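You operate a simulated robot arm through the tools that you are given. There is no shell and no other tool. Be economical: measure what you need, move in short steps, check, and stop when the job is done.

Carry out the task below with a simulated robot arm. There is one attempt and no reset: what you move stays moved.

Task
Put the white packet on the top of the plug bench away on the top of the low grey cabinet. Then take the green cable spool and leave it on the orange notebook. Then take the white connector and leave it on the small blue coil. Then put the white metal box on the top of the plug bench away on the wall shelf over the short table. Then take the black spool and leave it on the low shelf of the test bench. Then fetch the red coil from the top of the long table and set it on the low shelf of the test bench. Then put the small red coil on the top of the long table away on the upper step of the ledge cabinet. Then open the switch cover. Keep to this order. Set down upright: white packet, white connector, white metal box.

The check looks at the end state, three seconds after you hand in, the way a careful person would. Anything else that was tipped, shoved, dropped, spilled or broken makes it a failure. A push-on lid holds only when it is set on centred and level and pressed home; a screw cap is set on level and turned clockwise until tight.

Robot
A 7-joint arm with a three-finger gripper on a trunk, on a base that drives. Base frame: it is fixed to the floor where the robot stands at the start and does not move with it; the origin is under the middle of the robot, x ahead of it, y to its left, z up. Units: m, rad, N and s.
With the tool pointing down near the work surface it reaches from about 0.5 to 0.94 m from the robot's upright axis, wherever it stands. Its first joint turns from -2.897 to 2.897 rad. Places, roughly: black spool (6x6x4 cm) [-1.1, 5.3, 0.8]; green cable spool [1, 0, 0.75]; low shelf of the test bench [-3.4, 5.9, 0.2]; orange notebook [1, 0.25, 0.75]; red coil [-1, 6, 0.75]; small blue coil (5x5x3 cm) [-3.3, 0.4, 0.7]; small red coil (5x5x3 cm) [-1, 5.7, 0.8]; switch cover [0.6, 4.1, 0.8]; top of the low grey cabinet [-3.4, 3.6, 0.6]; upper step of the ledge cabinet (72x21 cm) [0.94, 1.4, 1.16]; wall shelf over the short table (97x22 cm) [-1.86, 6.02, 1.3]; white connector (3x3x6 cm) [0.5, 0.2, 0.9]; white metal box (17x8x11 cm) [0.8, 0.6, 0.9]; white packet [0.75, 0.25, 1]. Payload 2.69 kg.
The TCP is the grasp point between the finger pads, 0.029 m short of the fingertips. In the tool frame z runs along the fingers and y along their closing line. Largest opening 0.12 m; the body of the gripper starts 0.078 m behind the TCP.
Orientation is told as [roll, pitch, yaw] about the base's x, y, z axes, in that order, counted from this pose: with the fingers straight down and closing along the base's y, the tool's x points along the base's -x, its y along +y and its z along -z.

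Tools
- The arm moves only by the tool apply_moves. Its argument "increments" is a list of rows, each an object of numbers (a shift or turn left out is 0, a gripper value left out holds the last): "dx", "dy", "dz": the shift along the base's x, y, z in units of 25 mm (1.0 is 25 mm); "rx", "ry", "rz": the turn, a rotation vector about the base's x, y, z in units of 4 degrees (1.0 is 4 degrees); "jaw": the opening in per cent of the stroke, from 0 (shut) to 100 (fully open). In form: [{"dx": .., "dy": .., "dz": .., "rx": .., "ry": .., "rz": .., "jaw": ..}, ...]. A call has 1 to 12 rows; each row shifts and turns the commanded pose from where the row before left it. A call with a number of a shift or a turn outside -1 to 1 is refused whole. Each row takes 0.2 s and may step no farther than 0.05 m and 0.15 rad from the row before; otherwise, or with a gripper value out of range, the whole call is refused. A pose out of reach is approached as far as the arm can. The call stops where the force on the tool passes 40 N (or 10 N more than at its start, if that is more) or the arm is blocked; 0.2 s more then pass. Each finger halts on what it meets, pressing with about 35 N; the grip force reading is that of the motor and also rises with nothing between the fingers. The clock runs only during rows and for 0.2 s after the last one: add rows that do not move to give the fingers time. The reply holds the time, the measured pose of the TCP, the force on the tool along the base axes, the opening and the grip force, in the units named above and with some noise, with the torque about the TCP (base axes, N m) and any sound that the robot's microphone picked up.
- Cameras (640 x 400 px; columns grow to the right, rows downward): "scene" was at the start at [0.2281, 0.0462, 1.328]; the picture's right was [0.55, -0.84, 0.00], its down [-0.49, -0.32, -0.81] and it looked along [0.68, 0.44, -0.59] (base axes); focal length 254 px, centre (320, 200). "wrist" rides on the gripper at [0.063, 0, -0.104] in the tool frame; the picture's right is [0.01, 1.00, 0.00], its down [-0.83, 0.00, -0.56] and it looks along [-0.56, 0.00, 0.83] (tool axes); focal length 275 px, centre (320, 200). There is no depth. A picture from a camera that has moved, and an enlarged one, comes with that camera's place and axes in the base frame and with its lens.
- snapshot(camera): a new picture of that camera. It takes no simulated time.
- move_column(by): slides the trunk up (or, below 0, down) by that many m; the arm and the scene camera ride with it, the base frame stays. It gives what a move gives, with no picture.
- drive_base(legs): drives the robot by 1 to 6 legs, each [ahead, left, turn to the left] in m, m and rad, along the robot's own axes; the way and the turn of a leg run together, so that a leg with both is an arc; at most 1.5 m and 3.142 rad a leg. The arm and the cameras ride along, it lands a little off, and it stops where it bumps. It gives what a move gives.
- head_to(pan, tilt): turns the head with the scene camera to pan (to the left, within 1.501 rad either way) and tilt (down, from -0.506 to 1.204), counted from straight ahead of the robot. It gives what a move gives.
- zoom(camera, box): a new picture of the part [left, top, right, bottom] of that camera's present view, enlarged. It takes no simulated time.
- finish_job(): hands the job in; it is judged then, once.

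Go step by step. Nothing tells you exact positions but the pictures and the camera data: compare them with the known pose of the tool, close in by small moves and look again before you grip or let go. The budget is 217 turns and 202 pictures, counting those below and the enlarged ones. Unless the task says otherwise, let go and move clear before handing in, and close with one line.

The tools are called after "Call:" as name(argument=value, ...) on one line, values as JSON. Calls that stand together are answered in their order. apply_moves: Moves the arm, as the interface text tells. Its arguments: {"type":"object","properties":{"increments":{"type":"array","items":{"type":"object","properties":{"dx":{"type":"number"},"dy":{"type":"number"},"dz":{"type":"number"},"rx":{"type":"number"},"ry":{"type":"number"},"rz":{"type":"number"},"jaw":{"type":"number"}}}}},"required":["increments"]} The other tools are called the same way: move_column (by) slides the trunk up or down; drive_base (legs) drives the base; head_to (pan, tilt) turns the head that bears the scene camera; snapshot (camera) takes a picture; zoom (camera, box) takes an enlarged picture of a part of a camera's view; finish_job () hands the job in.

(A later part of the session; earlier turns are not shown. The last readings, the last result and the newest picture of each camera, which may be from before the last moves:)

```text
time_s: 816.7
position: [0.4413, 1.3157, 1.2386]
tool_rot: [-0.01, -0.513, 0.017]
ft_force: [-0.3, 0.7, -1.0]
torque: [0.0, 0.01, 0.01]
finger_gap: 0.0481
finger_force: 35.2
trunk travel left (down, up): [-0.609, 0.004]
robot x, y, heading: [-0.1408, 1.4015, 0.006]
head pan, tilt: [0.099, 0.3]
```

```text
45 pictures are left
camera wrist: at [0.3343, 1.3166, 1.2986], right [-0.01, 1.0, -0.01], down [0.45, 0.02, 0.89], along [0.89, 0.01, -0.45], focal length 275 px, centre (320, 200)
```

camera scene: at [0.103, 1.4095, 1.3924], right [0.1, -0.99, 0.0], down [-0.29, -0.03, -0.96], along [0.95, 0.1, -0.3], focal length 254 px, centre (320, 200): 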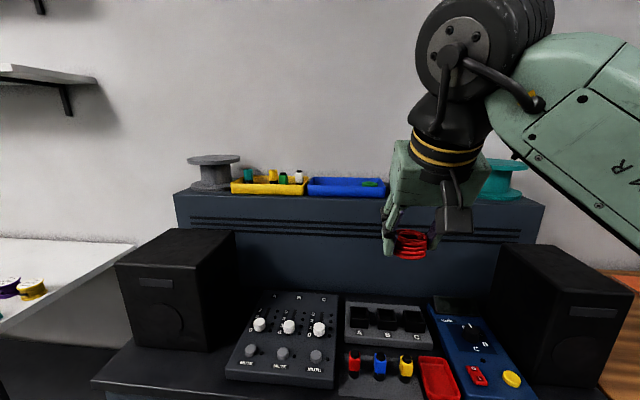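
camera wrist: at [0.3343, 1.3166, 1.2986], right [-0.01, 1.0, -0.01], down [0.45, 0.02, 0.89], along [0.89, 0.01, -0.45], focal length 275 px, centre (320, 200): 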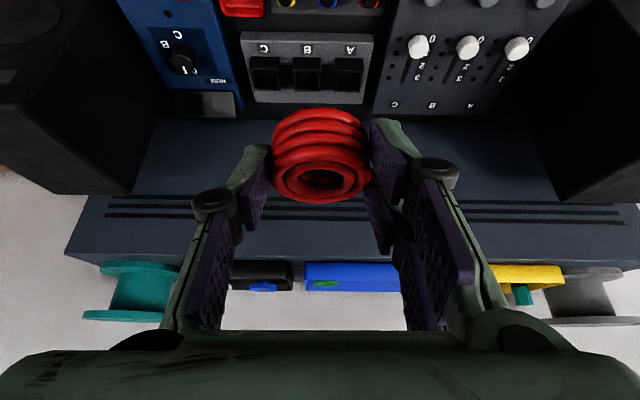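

Call:
zoom(camera="scene", box=[170, 130, 420, 230])

Call:
zoom(camera="wrist", box=[60, 230, 420, 340])

```text
2.56 times, centred on (295, 180) of scene
camera zoom: at [0.103, 1.4095, 1.3924], right [0.1, -0.99, 0.0], down [-0.29, -0.03, -0.96], along [0.95, 0.1, -0.3], focal length 649 px, centre (384, 251)
```

zoom: 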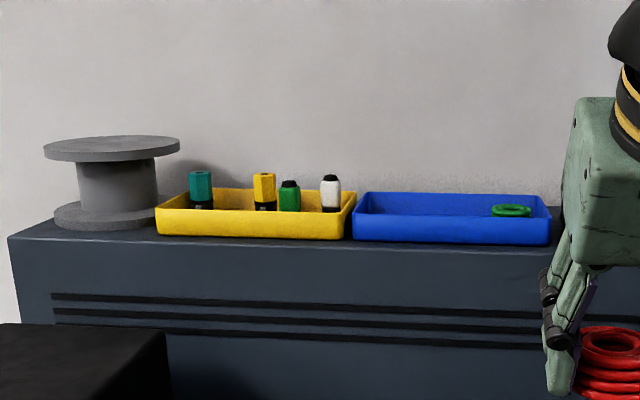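

```text
1.78 times, centred on (240, 285) of wrist
camera zoom: at [0.3343, 1.3166, 1.2986], right [-0.01, 1.0, -0.01], down [0.45, 0.02, 0.89], along [0.89, 0.01, -0.45], focal length 489 px, centre (462, 49)
```

zoom: 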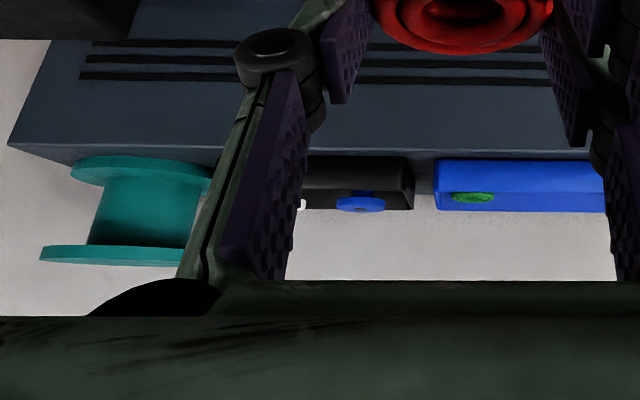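

The trays leave only ~2 cm in front, but there may be room behind them. I'll drive closer and raise the hand so the wrist camera looks down on the step.

Call:
drive_base(legs=[[0.17, 0, 0]])

Call:
apply_moves(increments=[{"dz": 1}, {"dz": 1}, {"dx": 1}, {"dx": 1}, {"dx": 1}])

Call:
snapshot(camera="wrist")

Call:
head_to(pan=0.3, tilt=0.3)

Call:
snapshot(camera="scene")

```text
time_s: 818.2
position: [0.6125, 1.3189, 1.2393]
tool_rot: [-0.008, -0.513, 0.017]
ft_force: [-0.3, 0.0, -0.7]
torque: [-0.02, 0.02, -0.02]
finger_gap: 0.0482
finger_force: 34.7
trunk travel left (down, up): [-0.609, 0.004]
robot x, y, heading: [0.0241, 1.4025, 0.009]
head pan, tilt: [0.099, 0.3]
```

```text
time_s: 819.4
position: [0.6857, 1.319, 1.2894]
tool_rot: [-0.01, -0.513, 0.019]
ft_force: [-0.2, -1.4, -1.1]
torque: [-0.03, 0.01, -0.03]
finger_gap: 0.048
finger_force: 35.4
trunk travel left (down, up): [-0.609, 0.004]
robot x, y, heading: [0.0273, 1.403, 0.009]
head pan, tilt: [0.099, 0.3]
```

```text
42 pictures are left
camera wrist: at [0.5799, 1.3188, 1.3481], right [-0.02, 1.0, -0.01], down [0.45, 0.02, 0.89], along [0.89, 0.01, -0.45], focal length 275 px, centre (320, 200)
```

wrist: 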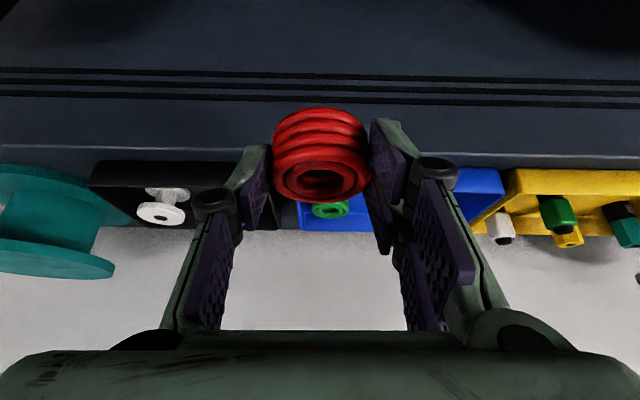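

```text
time_s: 820.1
position: [0.6865, 1.3195, 1.2905]
tool_rot: [-0.009, -0.512, 0.018]
ft_force: [-0.1, 0.1, -0.6]
torque: [0.01, -0.02, 0.0]
finger_gap: 0.0479
finger_force: 35.4
trunk travel left (down, up): [-0.609, 0.004]
robot x, y, heading: [0.0234, 1.4035, 0.008]
head pan, tilt: [0.3, 0.3]
```

```text
41 pictures are left
camera scene: at [0.2693, 1.4292, 1.3924], right [0.3, -0.95, 0.0], down [-0.28, -0.09, -0.96], along [0.91, 0.29, -0.3], focal length 254 px, centre (320, 200)
```

scene: 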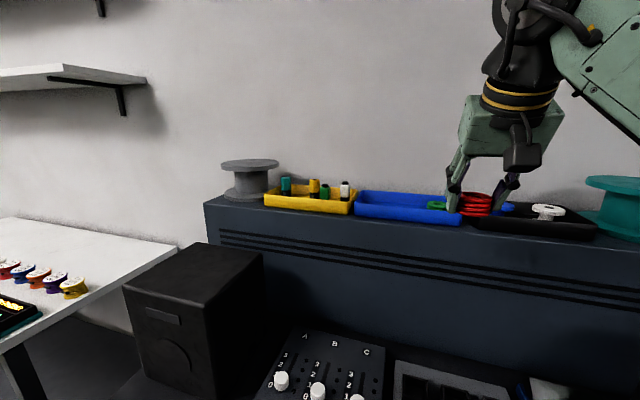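

Call:
zoom(camera="wrist", box=[220, 140, 560, 260])

Call:
zoom(camera="scene", box=[200, 150, 480, 260])

```text
1.88 times, centred on (390, 200) of wrist
camera zoom: at [0.5793, 1.3187, 1.3482], right [-0.02, 1.0, -0.01], down [0.45, 0.02, 0.89], along [0.89, 0.01, -0.45], focal length 518 px, centre (188, 200)
```

zoom: 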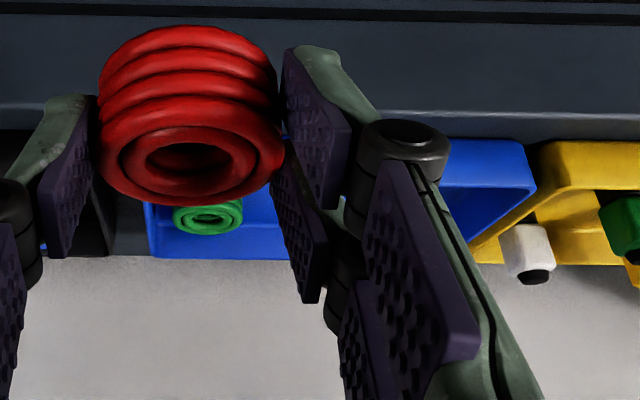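

```text
2.29 times, centred on (340, 205) of scene
camera zoom: at [0.2693, 1.4292, 1.3924], right [0.3, -0.95, 0.0], down [-0.28, -0.09, -0.96], along [0.91, 0.29, -0.3], focal length 580 px, centre (274, 189)
```

zoom: 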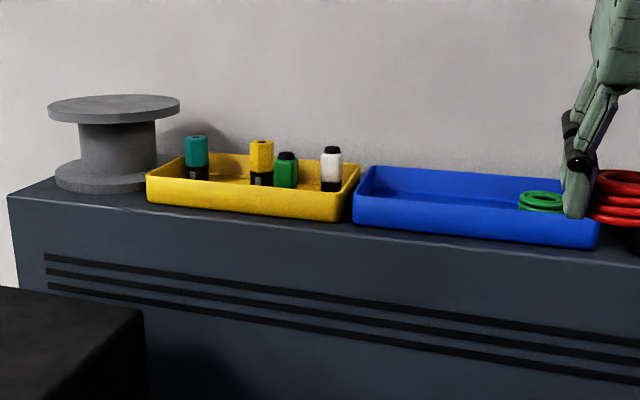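

The step top works out at z≈1.176 with a ~7.5 cm free strip behind the trays (x 0.954–1.03). I'll test whether more forward tilt lets the arm reach over the blue tray to it.

Call:
drive_base(legs=[[0.05, -0.05, 0]])

Call:
apply_moves(increments=[{"ry": -1}, {"ry": -1}, {"ry": -1}, {"ry": -1}, {"ry": -1}, {"ry": -1}, {"dx": 1}, {"dx": 1}, {"dx": 1}, {"dx": 1}, {"dx": 1}, {"dx": 1}])

Call:
snapshot(camera="scene")

```text
time_s: 821.2
position: [0.737, 1.2685, 1.2889]
tool_rot: [-0.007, -0.512, 0.014]
ft_force: [0.0, -0.4, -1.0]
torque: [0.03, 0.04, 0.01]
finger_gap: 0.0484
finger_force: 35.1
trunk travel left (down, up): [-0.609, 0.004]
robot x, y, heading: [0.0742, 1.3491, 0.002]
head pan, tilt: [0.3, 0.3]
```

```text
time_s: 823.8
position: [0.8885, 1.269, 1.2882]
tool_rot: [-0.022, -0.931, 0.024]
ft_force: [-0.2, 0.4, -0.9]
torque: [-0.01, 0.01, 0.0]
finger_gap: 0.0479
finger_force: 34.9
trunk travel left (down, up): [-0.609, 0.004]
robot x, y, heading: [0.0732, 1.3533, 0.01]
head pan, tilt: [0.3, 0.3]
```

```text
38 pictures are left
camera scene: at [0.3193, 1.38, 1.3923], right [0.3, -0.95, 0.0], down [-0.28, -0.09, -0.96], along [0.91, 0.29, -0.3], focal length 254 px, centre (320, 200)
```

scene: 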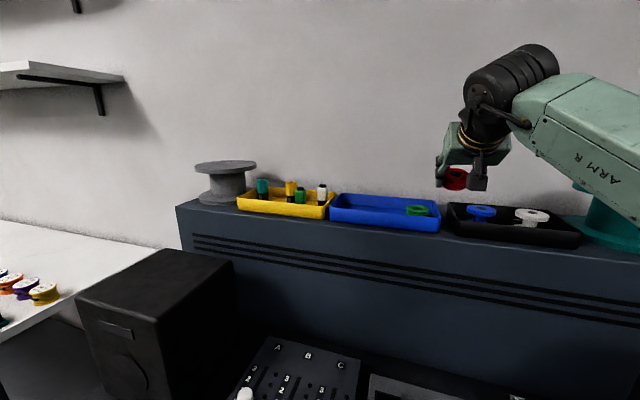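

The tilted reach works (x 0.889 at z 1.288). I'll go on over the gap between the blue and black trays to x≈0.97, then reduce the tilt so the coil is level again.

Call:
apply_moves(increments=[{"dx": 1, "dy": 0.2}, {"dx": 1}, {"dx": 1}, {"dx": 0.3}, {"ry": 1, "dz": -0.15}, {"ry": 1, "dz": -0.15}, {"ry": 1, "dz": -0.15, "dx": 0.1}, {"ry": 1, "dz": -0.15, "dx": 0.1}, {}])

Call:
snapshot(camera="scene")

Call:
snapshot(camera="wrist")

```text
time_s: 825.8
position: [0.9726, 1.2736, 1.2732]
tool_rot: [-0.013, -0.652, 0.018]
ft_force: [0.0, 0.0, -1.5]
torque: [0.05, -0.01, -0.01]
finger_gap: 0.0482
finger_force: 34.7
trunk travel left (down, up): [-0.609, 0.004]
robot x, y, heading: [0.0744, 1.3562, 0.003]
head pan, tilt: [0.3, 0.3]
```

```text
37 pictures are left
camera scene: at [0.3189, 1.3798, 1.3925], right [0.3, -0.95, 0.0], down [-0.28, -0.09, -0.96], along [0.91, 0.29, -0.3], focal length 254 px, centre (320, 200)
```

scene: 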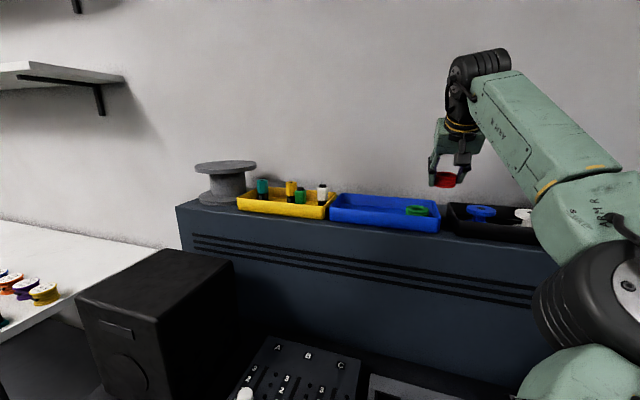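

```text
36 pictures are left
camera wrist: at [0.8591, 1.2743, 1.3176], right [-0.01, 1.0, -0.01], down [0.32, 0.02, 0.95], along [0.95, 0.01, -0.32], focal length 275 px, centre (320, 200)
```

wrist: 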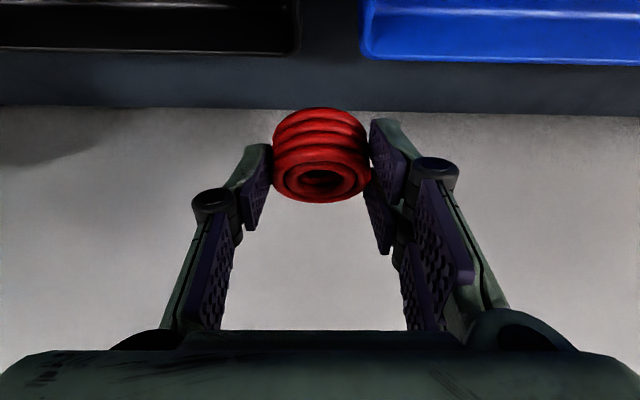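

The wrist view shows the free strip (x 0.957–1.047) behind the gap between trays. I'll move 1.5 cm deeper, level the coil and lower it gently.

Call:
apply_moves(increments=[{"dx": 0.4, "ry": 1}, {"dx": 0.3, "ry": 1, "dy": 0.1}, {"dz": -0.8}, {"dz": -0.7}, {"dz": -0.3}, {}])

Call:
snapshot(camera="wrist")

Call:
zoom(camera="scene", box=[340, 110, 540, 260])

```text
time_s: 826.9
position: [0.9765, 1.2825, 1.237]
tool_rot: [-0.009, -0.536, 0.017]
ft_force: [-3.3, -1.5, 17.5]
torque: [0.13, 0.34, 0.07]
finger_gap: 0.0479
finger_force: 34.9
out of reach, approached as far as the arm can: row 2
trunk travel left (down, up): [-0.609, 0.004]
robot x, y, heading: [0.0748, 1.3484, 0.008]
head pan, tilt: [0.3, 0.3]
stopped in row 5: the force on the tool passed its limit at 46 N (the readings are from after the stop); the commanded pose is now the measured one
```

```text
35 pictures are left
camera wrist: at [0.8686, 1.2817, 1.2938], right [-0.02, 1.0, -0.01], down [0.43, 0.02, 0.9], along [0.9, 0.01, -0.43], focal length 275 px, centre (320, 200)
```

wrist: 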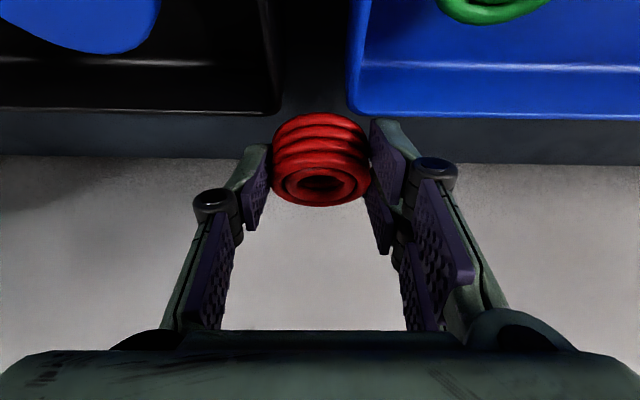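

```text
2.67 times, centred on (440, 185) of scene
camera zoom: at [0.3176, 1.3798, 1.3929], right [0.3, -0.95, 0.0], down [-0.28, -0.09, -0.96], along [0.91, 0.29, -0.29], focal length 676 px, centre (0, 240)
```

zoom: 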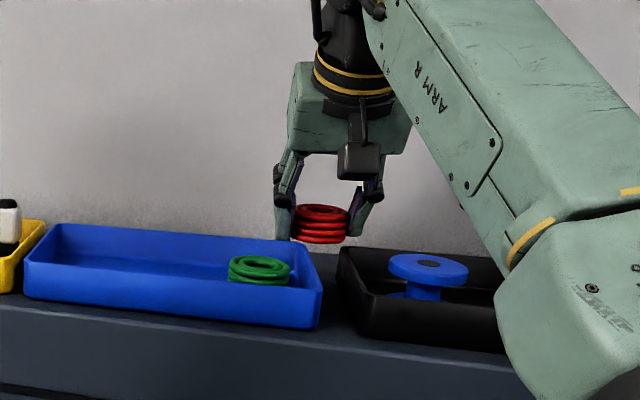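

The coil's near edge touched the tray rim (contact point 2 cm behind the TCP). I'll lift, tilt a bit, go 1.6 cm deeper, then lower again.

Call:
apply_moves(increments=[{"dz": 0.6}, {"ry": -0.8}, {"ry": -0.8, "dy": -0.1}, {"dx": 0.4}, {"dx": 0.3}, {}])

Call:
snapshot(camera="wrist")

```text
time_s: 828.3
position: [0.9963, 1.2785, 1.2488]
tool_rot: [-0.01, -0.643, 0.018]
ft_force: [0.3, -0.4, -1.0]
torque: [0.02, 0.02, 0.02]
finger_gap: 0.0473
finger_force: 34.8
trunk travel left (down, up): [-0.609, 0.004]
robot x, y, heading: [0.0754, 1.3546, 0.006]
head pan, tilt: [0.3, 0.3]
```

```text
33 pictures are left
camera wrist: at [0.8826, 1.2786, 1.2927], right [-0.02, 1.0, -0.01], down [0.33, 0.02, 0.94], along [0.94, 0.01, -0.33], focal length 275 px, centre (320, 200)
```

wrist: 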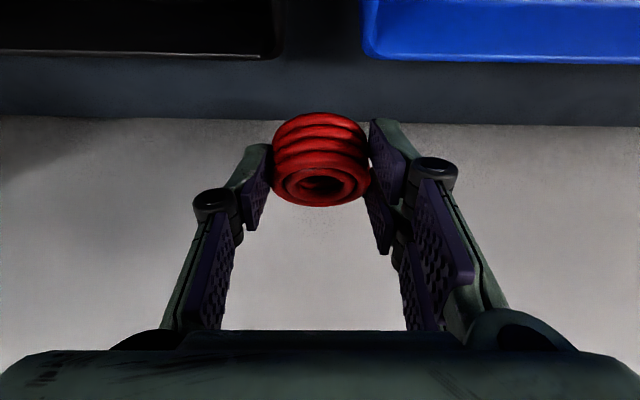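

Call:
apply_moves(increments=[{"dz": -0.4}, {"dz": -0.3}, {"dz": -0.2}, {"dz": -0.15}, {}])

```text
time_s: 829.5
position: [0.9957, 1.2791, 1.2216]
tool_rot: [-0.009, -0.645, 0.017]
ft_force: [-0.3, 0.7, -0.7]
torque: [-0.01, 0.02, -0.03]
finger_gap: 0.0477
finger_force: 34.7
trunk travel left (down, up): [-0.609, 0.004]
robot x, y, heading: [0.0737, 1.3505, 0.008]
head pan, tilt: [0.3, 0.3]
```

Call:
apply_moves(increments=[{"dz": -0.15}, {"dz": -0.15}, {"dz": -0.15}, {}])

Call:
snapshot(camera="wrist")

```text
time_s: 830.5
position: [0.9971, 1.2798, 1.2089]
tool_rot: [-0.011, -0.643, 0.017]
ft_force: [-1.4, -0.8, -0.4]
torque: [0.03, 0.02, 0.0]
finger_gap: 0.0476
finger_force: 35.1
trunk travel left (down, up): [-0.609, 0.004]
robot x, y, heading: [0.072, 1.3515, -0.0]
head pan, tilt: [0.3, 0.3]
```

```text
32 pictures are left
camera wrist: at [0.8824, 1.2788, 1.2551], right [-0.02, 1.0, -0.01], down [0.33, 0.02, 0.94], along [0.94, 0.01, -0.33], focal length 275 px, centre (320, 200)
```

wrist: 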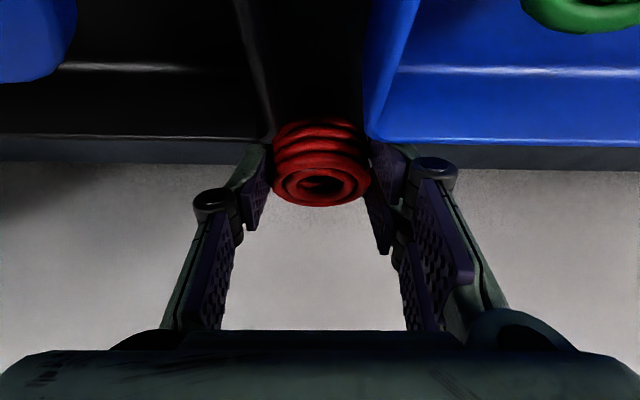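

Call:
apply_moves(increments=[{"dz": -0.15}, {"dz": -0.15}, {}])

```text
time_s: 831.3
position: [0.9965, 1.2792, 1.2049]
tool_rot: [-0.008, -0.649, 0.015]
ft_force: [7.8, -0.4, 15.1]
torque: [0.46, -0.15, -0.26]
finger_gap: 0.0478
finger_force: 34.8
trunk travel left (down, up): [-0.609, 0.004]
robot x, y, heading: [0.0711, 1.3532, 0.004]
head pan, tilt: [0.3, 0.3]
```

Contact at 1.205, which matches a step height of 1.16. I'll release.

Call:
apply_moves(increments=[{"dz": 0.08}, {"jaw": 48}, {"jaw": 56}, {}, {}])

Call:
zoom(camera="wrist", box=[200, 60, 440, 240])

```text
time_s: 832.5
position: [0.996, 1.2782, 1.2037]
tool_rot: [-0.011, -0.642, 0.019]
ft_force: [-0.1, -0.3, -0.1]
torque: [0.03, -0.01, 0.0]
finger_gap: 0.0669
finger_force: 0.1
trunk travel left (down, up): [-0.609, 0.004]
robot x, y, heading: [0.0734, 1.3528, 0.008]
head pan, tilt: [0.3, 0.3]
```

```text
2.22 times, centred on (320, 150) of wrist
camera zoom: at [0.8824, 1.279, 1.2491], right [-0.02, 1.0, -0.01], down [0.33, 0.02, 0.94], along [0.94, 0.01, -0.33], focal length 612 px, centre (320, 311)
```

zoom: 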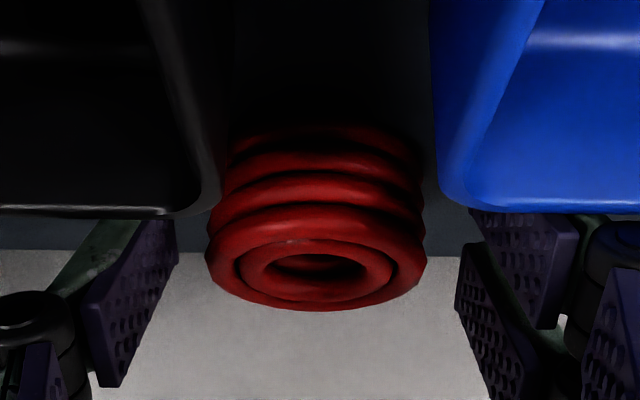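

The coil rests behind the trays. I'll lift the fingers up and back, then check.

Call:
apply_moves(increments=[{"dz": 0.6}, {"dz": 0.6}, {"dz": 0.6, "dx": -0.2}, {"dz": 0.6, "dx": -0.4}, {"dz": 0.4, "dx": -0.8}, {"dx": -1}, {"dx": -1}, {"dx": -1}, {"dx": -1}, {"dx": -1}, {"dx": -1}])

Call:
snapshot(camera="wrist")

Call:
snapshot(camera="scene")

```text
time_s: 834.9
position: [0.8107, 1.2771, 1.2758]
tool_rot: [-0.009, -0.645, 0.016]
ft_force: [0.3, 0.6, -0.1]
torque: [0.0, 0.01, 0.02]
finger_gap: 0.0673
finger_force: 0.1
trunk travel left (down, up): [-0.609, 0.004]
robot x, y, heading: [0.0743, 1.3535, 0.006]
head pan, tilt: [0.3, 0.3]
```

```text
30 pictures are left
camera wrist: at [0.6971, 1.2775, 1.3199], right [-0.01, 1.0, -0.01], down [0.33, 0.01, 0.94], along [0.94, 0.01, -0.33], focal length 275 px, centre (320, 200)
```

wrist: 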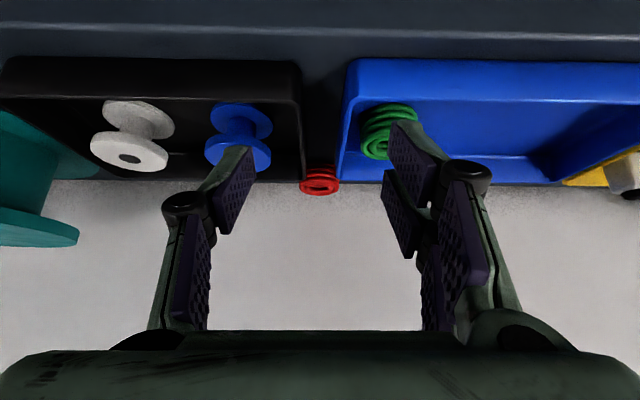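

```text
29 pictures are left
camera scene: at [0.3187, 1.3797, 1.3926], right [0.3, -0.95, 0.0], down [-0.28, -0.09, -0.96], along [0.91, 0.29, -0.3], focal length 254 px, centre (320, 200)
```

scene: 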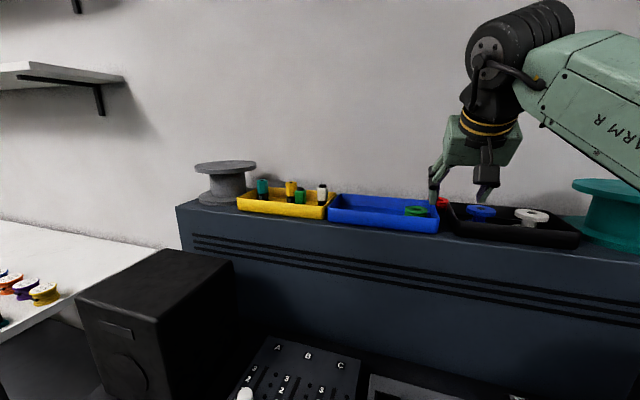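

The coil sits on the step and the trays are unmoved. Now the switch cover: I'll retract, straighten the tool and drive north to the grey table at y≈4.1.

Call:
drive_base(legs=[[-0.25, 0, 0]])

Call:
apply_moves(increments=[{"ry": 1, "dx": -1}, {"ry": 1, "dx": -1}, {"ry": 1, "dx": -1}, {"ry": 1, "dx": -1, "dz": -1}, {"ry": 1, "dx": -1, "dz": -1}, {"ry": 1, "dx": -1, "dz": -1}, {"ry": 1, "dz": -1}, {"ry": 1, "dz": -1}, {"ry": 1, "dz": -1}, {"ry": 0.2, "dz": -1}])

Call:
drive_base(legs=[[0, 0, 1.57], [1.5, 0, 0], [1.15, 0, 0], [0, 0, -1.3]])

Call:
head_to(pan=0.1, tilt=0.6)

Call:
snapshot(camera="scene")

```text
time_s: 836.7
position: [0.5641, 1.2739, 1.276]
tool_rot: [-0.01, -0.643, 0.016]
ft_force: [-0.3, -0.4, -0.2]
torque: [0.01, -0.05, -0.01]
finger_gap: 0.0672
finger_force: 0.0
trunk travel left (down, up): [-0.609, 0.004]
robot x, y, heading: [-0.1732, 1.3524, 0.007]
head pan, tilt: [0.3, 0.3]
```

```text
time_s: 838.9
position: [0.4126, 1.2747, 1.1001]
tool_rot: [0.0, 0.0, 0.013]
ft_force: [0.2, -0.3, 0.2]
torque: [0.04, 0.01, 0.02]
finger_gap: 0.067
finger_force: 0.1
trunk travel left (down, up): [-0.609, 0.004]
robot x, y, heading: [-0.174, 1.352, 0.007]
head pan, tilt: [0.3, 0.3]
```

```text
time_s: 859.0
position: [0.3916, 4.089, 1.1]
tool_rot: [0.0, -0.001, 0.3]
ft_force: [0.1, 0.0, -0.2]
torque: [0.0, -0.03, -0.01]
finger_gap: 0.0671
finger_force: 0.0
trunk travel left (down, up): [-0.609, 0.004]
robot x, y, heading: [-0.1934, 3.998, 0.291]
head pan, tilt: [0.3, 0.3]
```

```text
time_s: 859.8
position: [0.3918, 4.0895, 1.0994]
tool_rot: [0.001, -0.002, 0.302]
ft_force: [-0.3, 0.0, -0.4]
torque: [0.01, -0.02, -0.01]
finger_gap: 0.0672
finger_force: 0.1
trunk travel left (down, up): [-0.609, 0.004]
robot x, y, heading: [-0.1901, 3.9951, 0.3]
head pan, tilt: [0.099, 0.6]
```

```text
28 pictures are left
camera scene: at [0.0381, 4.0716, 1.365], right [0.38, -0.92, 0.0], down [-0.52, -0.22, -0.83], along [0.76, 0.32, -0.56], focal length 254 px, centre (320, 200)
```

scene: 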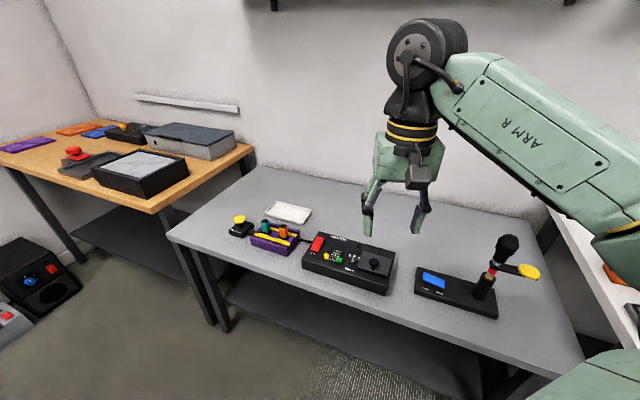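

Call:
zoom(camera="scene", box=[280, 215, 420, 310])

```text
4.21 times, centred on (350, 262) of scene
camera zoom: at [0.0381, 4.0716, 1.365], right [0.38, -0.92, 0.0], down [-0.52, -0.22, -0.83], along [0.76, 0.32, -0.56], focal length 1068 px, centre (194, -63)
```

zoom: 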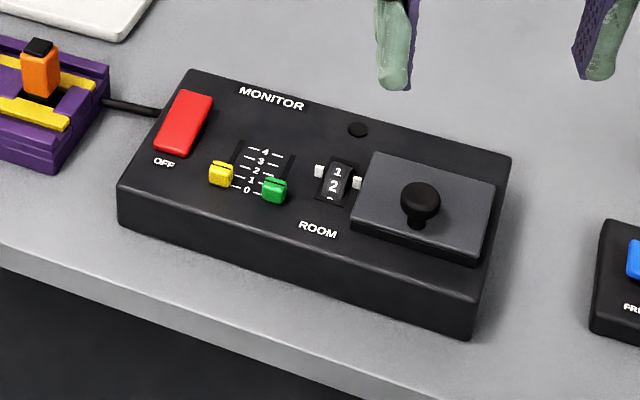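

The dark lid with a black knob on the MONITOR box is the switch cover, near (0.505, 4.117). I'll look at it from above with the wrist camera to find the hinge.

Call:
apply_moves(increments=[{"dz": -0.8, "rz": -0.9, "jaw": 45}, {"dz": -0.8, "rz": -0.9}, {"dz": -0.8, "rz": -0.4}, {"dz": -0.6}])

Call:
snapshot(camera="wrist")

Call:
zoom(camera="wrist", box=[220, 60, 440, 210])

```text
time_s: 860.8
position: [0.3917, 4.0893, 1.0248]
tool_rot: [-0.001, -0.002, 0.147]
ft_force: [0.6, 0.0, 0.0]
torque: [0.0, -0.01, 0.04]
finger_gap: 0.0539
finger_force: 0.1
trunk travel left (down, up): [-0.609, 0.004]
robot x, y, heading: [-0.1914, 3.9957, 0.297]
head pan, tilt: [0.099, 0.6]
```

```text
26 pictures are left
camera wrist: at [0.3282, 4.0804, 1.1278], right [-0.15, 0.99, 0.0], down [0.82, 0.13, 0.56], along [0.55, 0.08, -0.83], focal length 275 px, centre (320, 200)
```

wrist: 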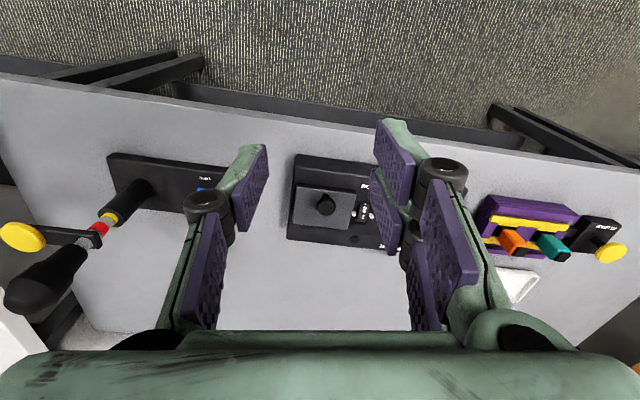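

```text
2.67 times, centred on (330, 135) of wrist
camera zoom: at [0.3282, 4.0804, 1.1278], right [-0.15, 0.99, 0.0], down [0.82, 0.13, 0.56], along [0.55, 0.08, -0.83], focal length 734 px, centre (293, 373)
```

zoom: 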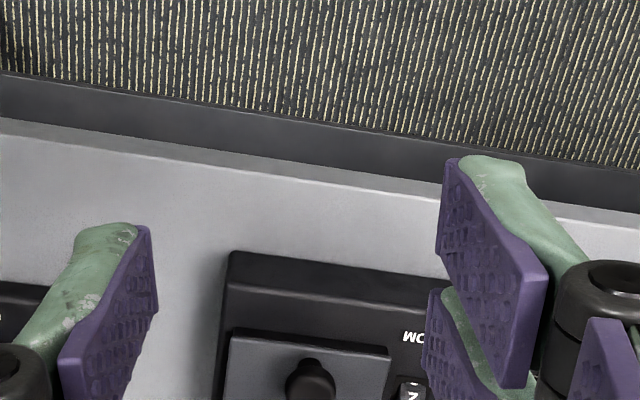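

Call:
apply_moves(increments=[{"dx": 0.8, "dy": 0.3, "dz": -0.6}, {"dx": 0.8, "dy": 0.3, "dz": -0.6}, {"jaw": 60}, {}])

Call:
zoom(camera="wrist", box=[240, 110, 420, 250])

Call:
zoom(camera="scene", box=[330, 225, 410, 300])

```text
time_s: 861.8
position: [0.4322, 4.1046, 0.9953]
tool_rot: [0.0, -0.002, 0.15]
ft_force: [0.2, -0.1, -0.2]
torque: [0.0, 0.04, 0.02]
finger_gap: 0.0722
finger_force: 0.2
trunk travel left (down, up): [-0.609, 0.004]
robot x, y, heading: [-0.1898, 3.9938, 0.297]
head pan, tilt: [0.099, 0.6]
```

```text
2.86 times, centred on (330, 180) of wrist
camera zoom: at [0.3687, 4.096, 1.098], right [-0.15, 0.99, 0.0], down [0.82, 0.13, 0.56], along [0.55, 0.09, -0.83], focal length 786 px, centre (291, 257)
```

zoom: 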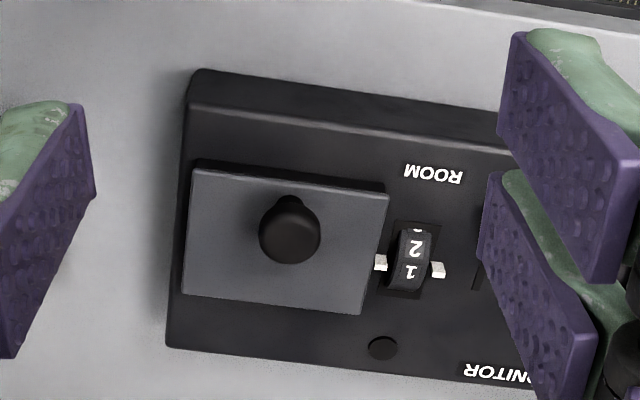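

```text
5.33 times, centred on (370, 262) of scene
camera zoom: at [0.0381, 4.0715, 1.365], right [0.38, -0.92, 0.0], down [-0.52, -0.22, -0.83], along [0.76, 0.32, -0.56], focal length 1352 px, centre (53, -133)
```

zoom: 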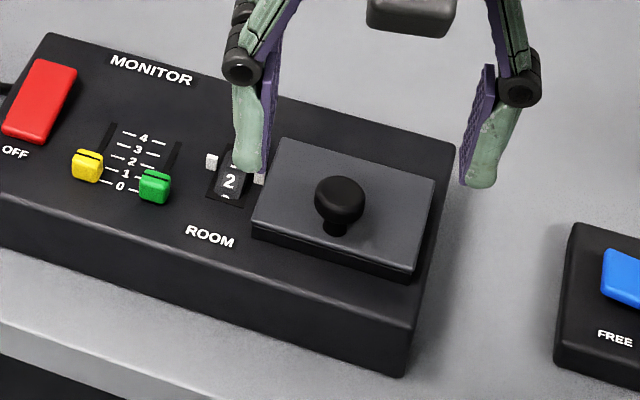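

The knob is near the lid's front edge, so the hinge is at the far edge (x≈0.553). I'll grip the knob with the fingers closing along the hinge line and swing it up and back, letting it pivot in the pads.

Call:
apply_moves(increments=[{"dx": 1, "dy": 0.2, "rz": -0.8, "jaw": 42}, {"dx": 1, "dy": 0.2, "rz": -0.8}, {"dx": 0.95, "dy": 0.14}, {"dz": -1}, {"dz": -1}, {"dz": -1}, {"dz": -0.5}, {}])

Call:
snapshot(camera="wrist")

Call:
zoom(camera="scene", box=[320, 190, 430, 300])

```text
time_s: 863.6
position: [0.5048, 4.1172, 0.9078]
tool_rot: [0.0, -0.002, 0.036]
ft_force: [0.8, -0.1, 0.6]
torque: [0.01, 0.01, -0.02]
finger_gap: 0.0504
finger_force: 0.1
trunk travel left (down, up): [-0.609, 0.004]
robot x, y, heading: [-0.1905, 3.9925, 0.299]
head pan, tilt: [0.099, 0.6]
```

```text
22 pictures are left
camera wrist: at [0.4413, 4.1162, 1.0104], right [-0.04, 1.0, 0.0], down [0.83, 0.03, 0.56], along [0.56, 0.02, -0.83], focal length 275 px, centre (320, 200)
```

wrist: 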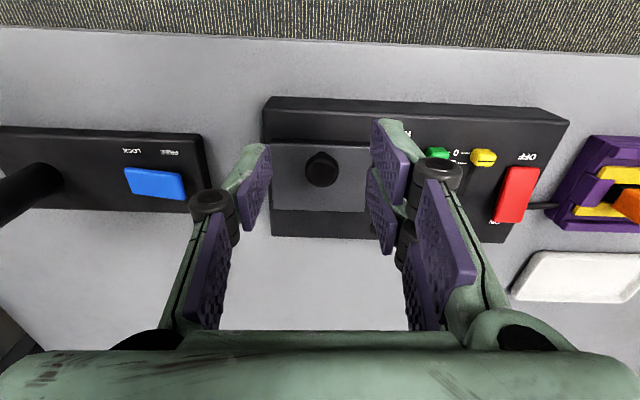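

```text
3.64 times, centred on (375, 245) of scene
camera zoom: at [0.0381, 4.0715, 1.365], right [0.38, -0.92, 0.0], down [-0.52, -0.22, -0.83], along [0.76, 0.32, -0.56], focal length 922 px, centre (120, 36)
```

zoom: 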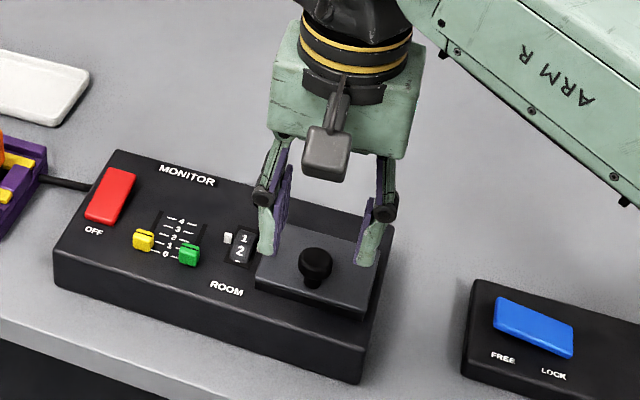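

The two views put the knob top at z≈0.85, x≈0.523. I'll correct and lower around it.

Call:
apply_moves(increments=[{"dx": 0.72, "dy": 0.12}, {"dz": -0.8}, {"dz": -0.6}, {"dz": -0.3}, {}])

Call:
zoom(camera="wrist", box=[220, 100, 420, 240])

Call:
zoom(camera="scene", box=[330, 205, 430, 305])

```text
time_s: 864.8
position: [0.5243, 4.1204, 0.8648]
tool_rot: [0.001, -0.002, 0.035]
ft_force: [-0.6, -0.3, 0.4]
torque: [0.01, 0.0, 0.02]
finger_gap: 0.0504
finger_force: 0.1
trunk travel left (down, up): [-0.609, 0.004]
robot x, y, heading: [-0.1918, 3.9951, 0.295]
head pan, tilt: [0.099, 0.6]
```

```text
2.86 times, centred on (320, 170) of wrist
camera zoom: at [0.4598, 4.1193, 0.968], right [-0.04, 1.0, 0.0], down [0.83, 0.03, 0.56], along [0.56, 0.02, -0.83], focal length 786 px, centre (320, 286)
```

zoom: 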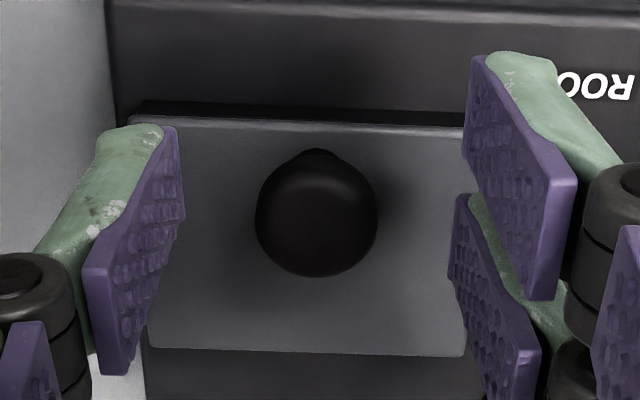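

```text
4.00 times, centred on (380, 255) of scene
camera zoom: at [0.0381, 4.0715, 1.365], right [0.38, -0.92, 0.0], down [-0.52, -0.22, -0.83], along [0.76, 0.32, -0.56], focal length 1014 px, centre (80, -20)
```

zoom: 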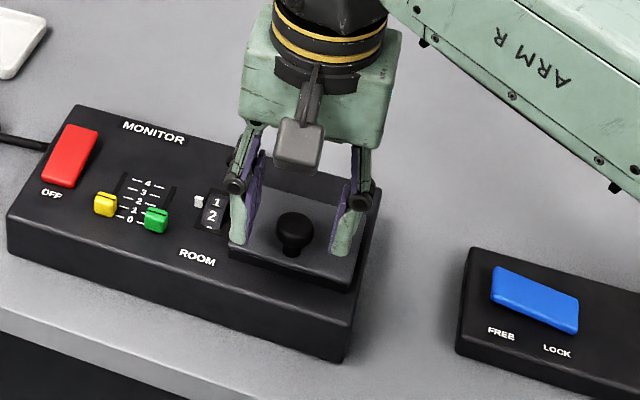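

The knob head is at about (0.535, 4.120) with its top near 0.835. I'll adjust, lower slowly and close.

Call:
apply_moves(increments=[{"dx": 0.45}, {"dz": -0.4}, {"dz": -0.25}, {"dz": -0.15}, {}])

Call:
zoom(camera="scene", box=[340, 215, 420, 295])

```text
time_s: 866.0
position: [0.5348, 4.1205, 0.8451]
tool_rot: [0.001, -0.001, 0.038]
ft_force: [1.0, 0.3, -0.1]
torque: [0.0, 0.03, 0.01]
finger_gap: 0.0502
finger_force: 0.1
trunk travel left (down, up): [-0.609, 0.004]
robot x, y, heading: [-0.1923, 3.9955, 0.292]
head pan, tilt: [0.099, 0.6]
```

```text
5.00 times, centred on (380, 255) of scene
camera zoom: at [0.0381, 4.0715, 1.365], right [0.38, -0.92, 0.0], down [-0.52, -0.22, -0.83], along [0.76, 0.32, -0.56], focal length 1268 px, centre (20, -75)
```

zoom: 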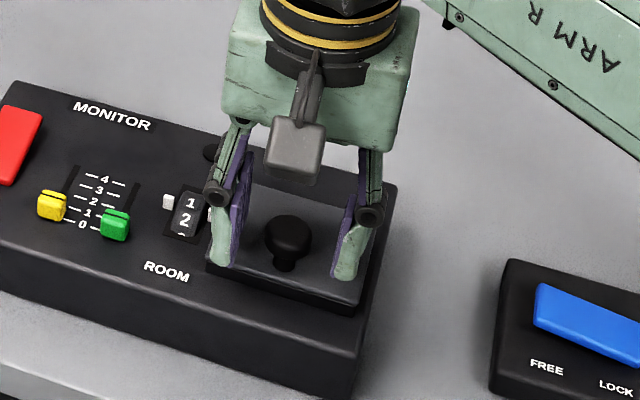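

Call:
apply_moves(increments=[{"jaw": 5}, {}, {}, {}, {}])

Call:
zoom(camera="wrist", box=[220, 100, 420, 240])

```text
time_s: 867.2
position: [0.5344, 4.12, 0.844]
tool_rot: [0.0, -0.001, 0.039]
ft_force: [0.9, 3.3, -0.4]
torque: [0.1, -0.02, 0.11]
finger_gap: 0.025
finger_force: 45.3
trunk travel left (down, up): [-0.609, 0.004]
robot x, y, heading: [-0.1927, 3.9923, 0.29]
head pan, tilt: [0.099, 0.6]
```

```text
2.86 times, centred on (320, 170) of wrist
camera zoom: at [0.4707, 4.119, 0.948], right [-0.04, 1.0, 0.0], down [0.83, 0.04, 0.56], along [0.56, 0.02, -0.83], focal length 786 px, centre (320, 286)
```

zoom: 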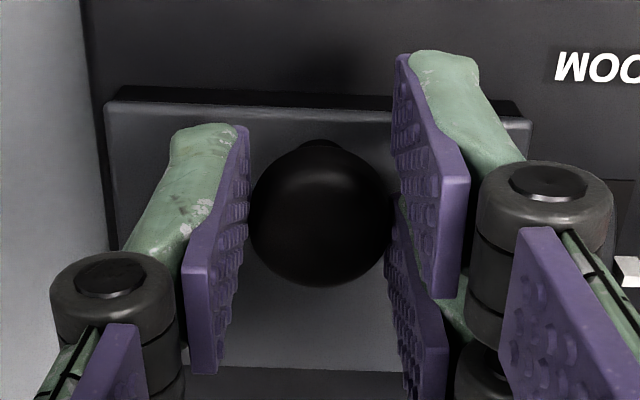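

The knob is gripped. I'll swing along the arc, first about 45°, then check.

Call:
apply_moves(increments=[{"dx": 0.14, "dz": 0.24}, {"dx": 0.14, "dz": 0.24}, {"dx": 0.2, "dz": 0.19}, {"dx": 0.2, "dz": 0.19}, {"dx": 0.24, "dz": 0.13}, {"dx": 0.24, "dz": 0.13}, {}])

Call:
zoom(camera="scene", box=[330, 205, 430, 305])

```text
time_s: 868.8
position: [0.5624, 4.1208, 0.8771]
tool_rot: [0.002, -0.002, 0.038]
ft_force: [-23.6, 1.8, 19.6]
torque: [-0.2, 1.16, 0.05]
finger_gap: 0.0206
finger_force: 44.9
trunk travel left (down, up): [-0.609, 0.004]
robot x, y, heading: [-0.1914, 3.9911, 0.294]
head pan, tilt: [0.099, 0.6]
```

```text
4.00 times, centred on (380, 255) of scene
camera zoom: at [0.0348, 4.0714, 1.3659], right [0.38, -0.92, 0.0], down [-0.52, -0.22, -0.83], along [0.76, 0.32, -0.56], focal length 1014 px, centre (80, -20)
```

zoom: 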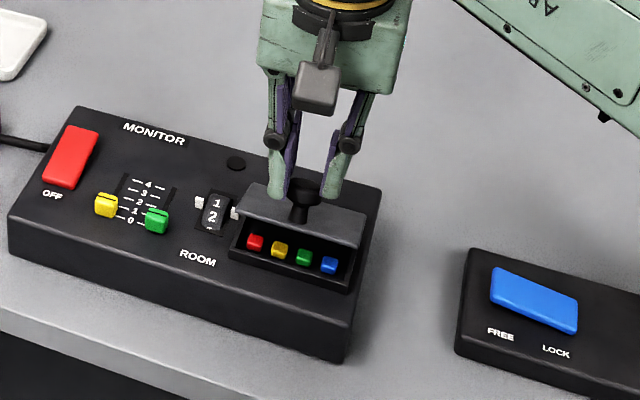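

The lid is opening with its hinge at the back. The tips are pressing on the plate, so I'll let the tool tilt along with it for the rest of the swing.

Call:
apply_moves(increments=[{"dx": 0.15, "dz": 0.03, "ry": 0.94}, {"dx": 0.2, "dz": 0, "ry": 0.94}, {"dx": 0.2, "dz": -0.02, "ry": 0.94}, {"dx": 0.2, "dz": -0.02, "ry": 0.94}, {"dx": 0.18, "dz": -0.02, "ry": 0.94}, {"dx": 0.18, "dz": -0.02, "ry": 0.94}, {"dx": 0.18, "dz": -0.03, "ry": 0.94}, {"dx": 0.18, "dz": -0.04, "ry": 0.94}, {}])

Call:
zoom(camera="scene", box=[330, 205, 430, 305])

```text
time_s: 869.4
position: [0.5702, 4.1206, 0.881]
tool_rot: [0.009, 0.103, 0.039]
ft_force: [-12.2, -2.5, 18.5]
torque: [-0.14, 0.42, -0.17]
finger_gap: 0.0206
finger_force: 45.2
trunk travel left (down, up): [-0.609, 0.004]
robot x, y, heading: [-0.1925, 3.9917, 0.293]
head pan, tilt: [0.099, 0.6]
stopped in row 2: the force on the tool passed its limit at 42 N (the readings are from after the stop); the commanded pose is now the measured one
```

```text
4.00 times, centred on (380, 255) of scene
camera zoom: at [0.0354, 4.0708, 1.3655], right [0.38, -0.92, 0.0], down [-0.52, -0.22, -0.83], along [0.76, 0.32, -0.56], focal length 1014 px, centre (80, -20)
```

zoom: 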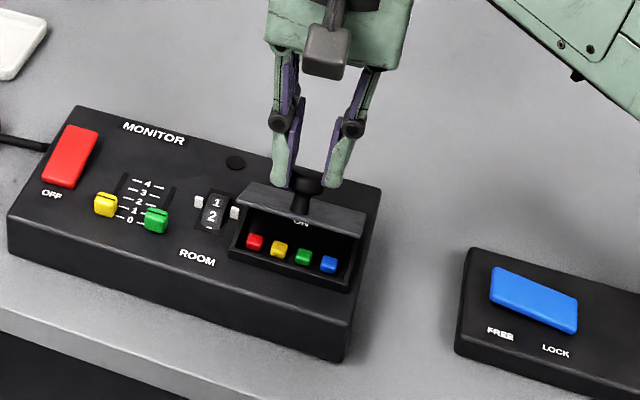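

The force is radial, so my arc is slightly too tight. I'll raise a bit and carry on with a larger radius.

Call:
apply_moves(increments=[{"dz": 0.3, "dx": -0.05}, {"dx": 0.2, "dz": 0.12, "ry": 0.5}, {"dx": 0.22, "dz": 0.06, "ry": 0.6}, {"dx": 0.24, "dz": 0.02, "ry": 0.6}, {"dx": 0.24, "dz": 0, "ry": 0.6}, {"dx": 0.24, "dz": 0, "ry": 0.6}, {}])

Call:
zoom(camera="scene", box=[330, 205, 430, 305])

```text
time_s: 871.0
position: [0.5999, 4.1213, 0.8895]
tool_rot: [0.014, 0.306, 0.04]
ft_force: [-0.7, 0.0, 0.6]
torque: [0.03, -0.01, -0.03]
finger_gap: 0.006
finger_force: 0.1
trunk travel left (down, up): [-0.609, 0.004]
robot x, y, heading: [-0.1904, 3.9938, 0.298]
head pan, tilt: [0.099, 0.6]
```

```text
4.00 times, centred on (380, 255) of scene
camera zoom: at [0.0381, 4.0716, 1.365], right [0.38, -0.92, 0.0], down [-0.52, -0.22, -0.83], along [0.76, 0.32, -0.56], focal length 1014 px, centre (80, -20)
```

zoom: 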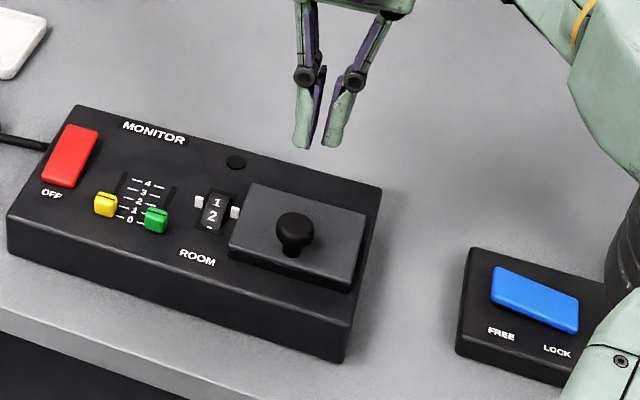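

It slipped off and fell shut. I'll retry with the base closer and start with the tool leaning back 35°, rotating it with the lid so the knob stays in the pads.

Call:
apply_moves(increments=[{"dz": 1, "jaw": 42}, {"dz": 1, "dx": -0.5}, {"dz": 0.5, "dx": -1}, {"dx": -1, "ry": -1}, {"dx": -1, "ry": -1}, {"ry": -1}, {"ry": -1}, {"ry": -1}, {"ry": -1}, {"ry": -1}, {"ry": -1}, {"ry": -1}])

Call:
drive_base(legs=[[0.19, -0.058, 0]])

Call:
apply_moves(increments=[{"ry": -1}, {"ry": -1}, {"ry": -1}, {"ry": -1}, {}])

```text
time_s: 873.5
position: [0.5107, 4.1213, 0.9514]
tool_rot: [-0.01, -0.321, 0.04]
ft_force: [-0.3, 0.2, -0.3]
torque: [0.03, -0.03, 0.0]
finger_gap: 0.0505
finger_force: 0.1
trunk travel left (down, up): [-0.609, 0.004]
robot x, y, heading: [-0.1916, 3.9946, 0.293]
head pan, tilt: [0.099, 0.6]
```

```text
time_s: 875.1
position: [0.7131, 4.1176, 0.9498]
tool_rot: [-0.01, -0.322, 0.038]
ft_force: [0.2, 0.4, -0.4]
torque: [-0.03, -0.03, -0.01]
finger_gap: 0.0502
finger_force: 0.1
trunk travel left (down, up): [-0.609, 0.004]
robot x, y, heading: [0.0097, 3.9937, 0.294]
head pan, tilt: [0.099, 0.6]
```

```text
time_s: 876.4
position: [0.7115, 4.1181, 0.951]
tool_rot: [-0.023, -0.599, 0.042]
ft_force: [0.9, -0.2, -0.5]
torque: [0.03, 0.02, -0.02]
finger_gap: 0.0502
finger_force: 0.1
trunk travel left (down, up): [-0.609, 0.004]
robot x, y, heading: [0.0087, 3.9947, 0.291]
head pan, tilt: [0.099, 0.6]
```

Call:
apply_moves(increments=[{"dx": -1}, {"dx": -1}, {"dx": -1}, {"dx": -1}, {"dx": -1}, {"dx": -1}, {"dx": -1}, {"dx": -0.42, "dy": 0.1}, {"dz": -1}, {"dz": -1}, {"dz": -1}, {}])

Call:
zoom(camera="wrist", box=[220, 80, 420, 220])

```text
time_s: 879.0
position: [0.6039, 4.1466, 0.9164]
tool_rot: [-0.023, -0.599, 0.044]
ft_force: [-0.2, -0.2, -0.6]
torque: [-0.02, 0.01, 0.0]
finger_gap: 0.0501
finger_force: 0.1
out of reach, approached as far as the arm can: row 5, 6, 7, 8, 9, 10, 11
trunk travel left (down, up): [-0.609, 0.004]
robot x, y, heading: [0.0102, 3.9938, 0.291]
head pan, tilt: [0.099, 0.6]
```

```text
2.86 times, centred on (320, 150) of wrist
camera zoom: at [0.4922, 4.1458, 0.9665], right [-0.03, 1.0, -0.02], down [0.37, 0.03, 0.93], along [0.93, 0.02, -0.37], focal length 786 px, centre (320, 343)
```

zoom: 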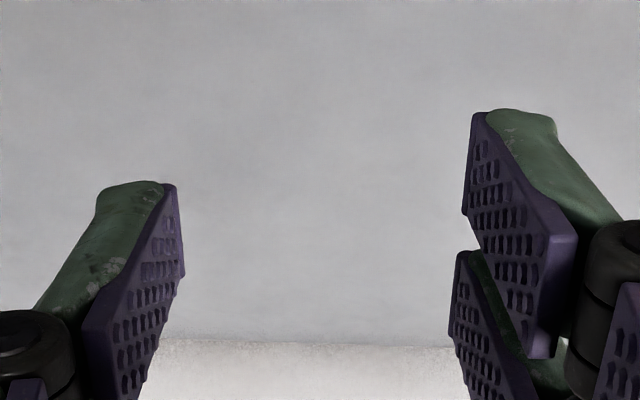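

Too close for this tilt; I'll back the base off 0.11 m and set the position again.

Call:
drive_base(legs=[[-0.105, 0.032, 0]])

Call:
apply_moves(increments=[{"dx": 0.65, "dy": -0.5}, {"dx": 0.65, "dy": -0.5}, {}])

Call:
zoom(camera="wrist", box=[220, 40, 420, 180])

```text
time_s: 880.1
position: [0.4958, 4.1476, 0.9173]
tool_rot: [-0.025, -0.598, 0.043]
ft_force: [-0.6, 0.1, 0.4]
torque: [-0.03, 0.0, 0.01]
finger_gap: 0.0506
finger_force: 0.0
trunk travel left (down, up): [-0.609, 0.004]
robot x, y, heading: [-0.0979, 3.9964, 0.287]
head pan, tilt: [0.099, 0.6]
```

```text
time_s: 880.9
position: [0.5279, 4.1223, 0.9174]
tool_rot: [-0.024, -0.601, 0.042]
ft_force: [-0.1, -0.6, -0.1]
torque: [0.01, -0.02, -0.01]
finger_gap: 0.0502
finger_force: 0.0
trunk travel left (down, up): [-0.609, 0.004]
robot x, y, heading: [-0.1002, 3.9957, 0.291]
head pan, tilt: [0.099, 0.6]
```

```text
2.86 times, centred on (320, 110) of wrist
camera zoom: at [0.4172, 4.1209, 0.967], right [-0.03, 1.0, -0.02], down [0.37, 0.03, 0.93], along [0.93, 0.02, -0.37], focal length 786 px, centre (320, 457)
```

zoom: 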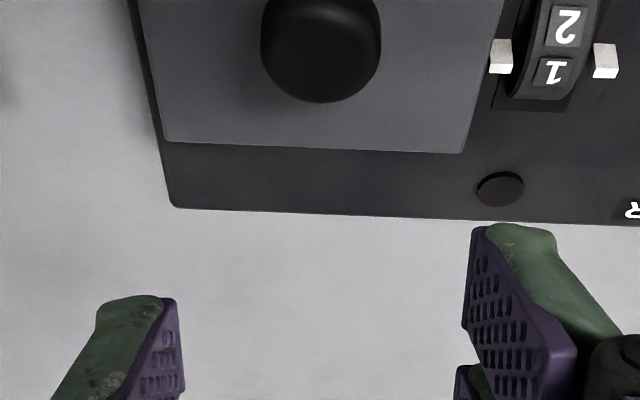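

The knob is at (0.538, 4.121, 0.826) and the lid's back edge at x 0.586. I'll lower around it and grip.

Call:
apply_moves(increments=[{"dz": -1, "dx": 0.05}, {"dz": -1}, {"dz": -0.6}, {"dz": -0.4}, {}, {"jaw": 3}, {}, {}, {}, {}])

Call:
zoom(camera="wrist", box=[220, 100, 420, 240])

```text
time_s: 883.1
position: [0.5315, 4.1208, 0.8422]
tool_rot: [-0.024, -0.599, 0.04]
ft_force: [0.2, -15.2, -0.7]
torque: [-0.43, 0.1, -0.25]
finger_gap: 0.0254
finger_force: 45.5
trunk travel left (down, up): [-0.609, 0.004]
robot x, y, heading: [-0.0989, 3.9933, 0.293]
head pan, tilt: [0.099, 0.6]
```

```text
2.86 times, centred on (320, 170) of wrist
camera zoom: at [0.4185, 4.1199, 0.8917], right [-0.03, 1.0, -0.02], down [0.37, 0.03, 0.93], along [0.93, 0.02, -0.37], focal length 786 px, centre (320, 286)
```

zoom: 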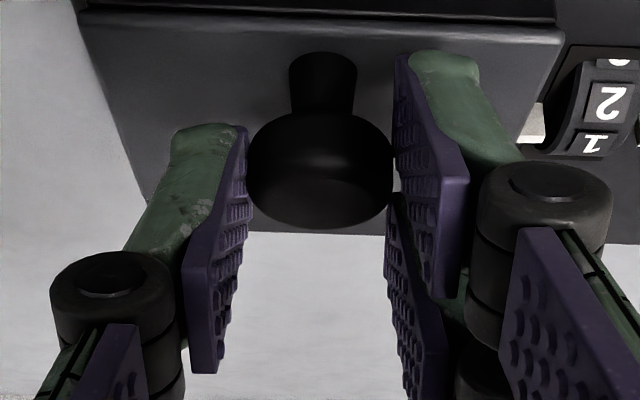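

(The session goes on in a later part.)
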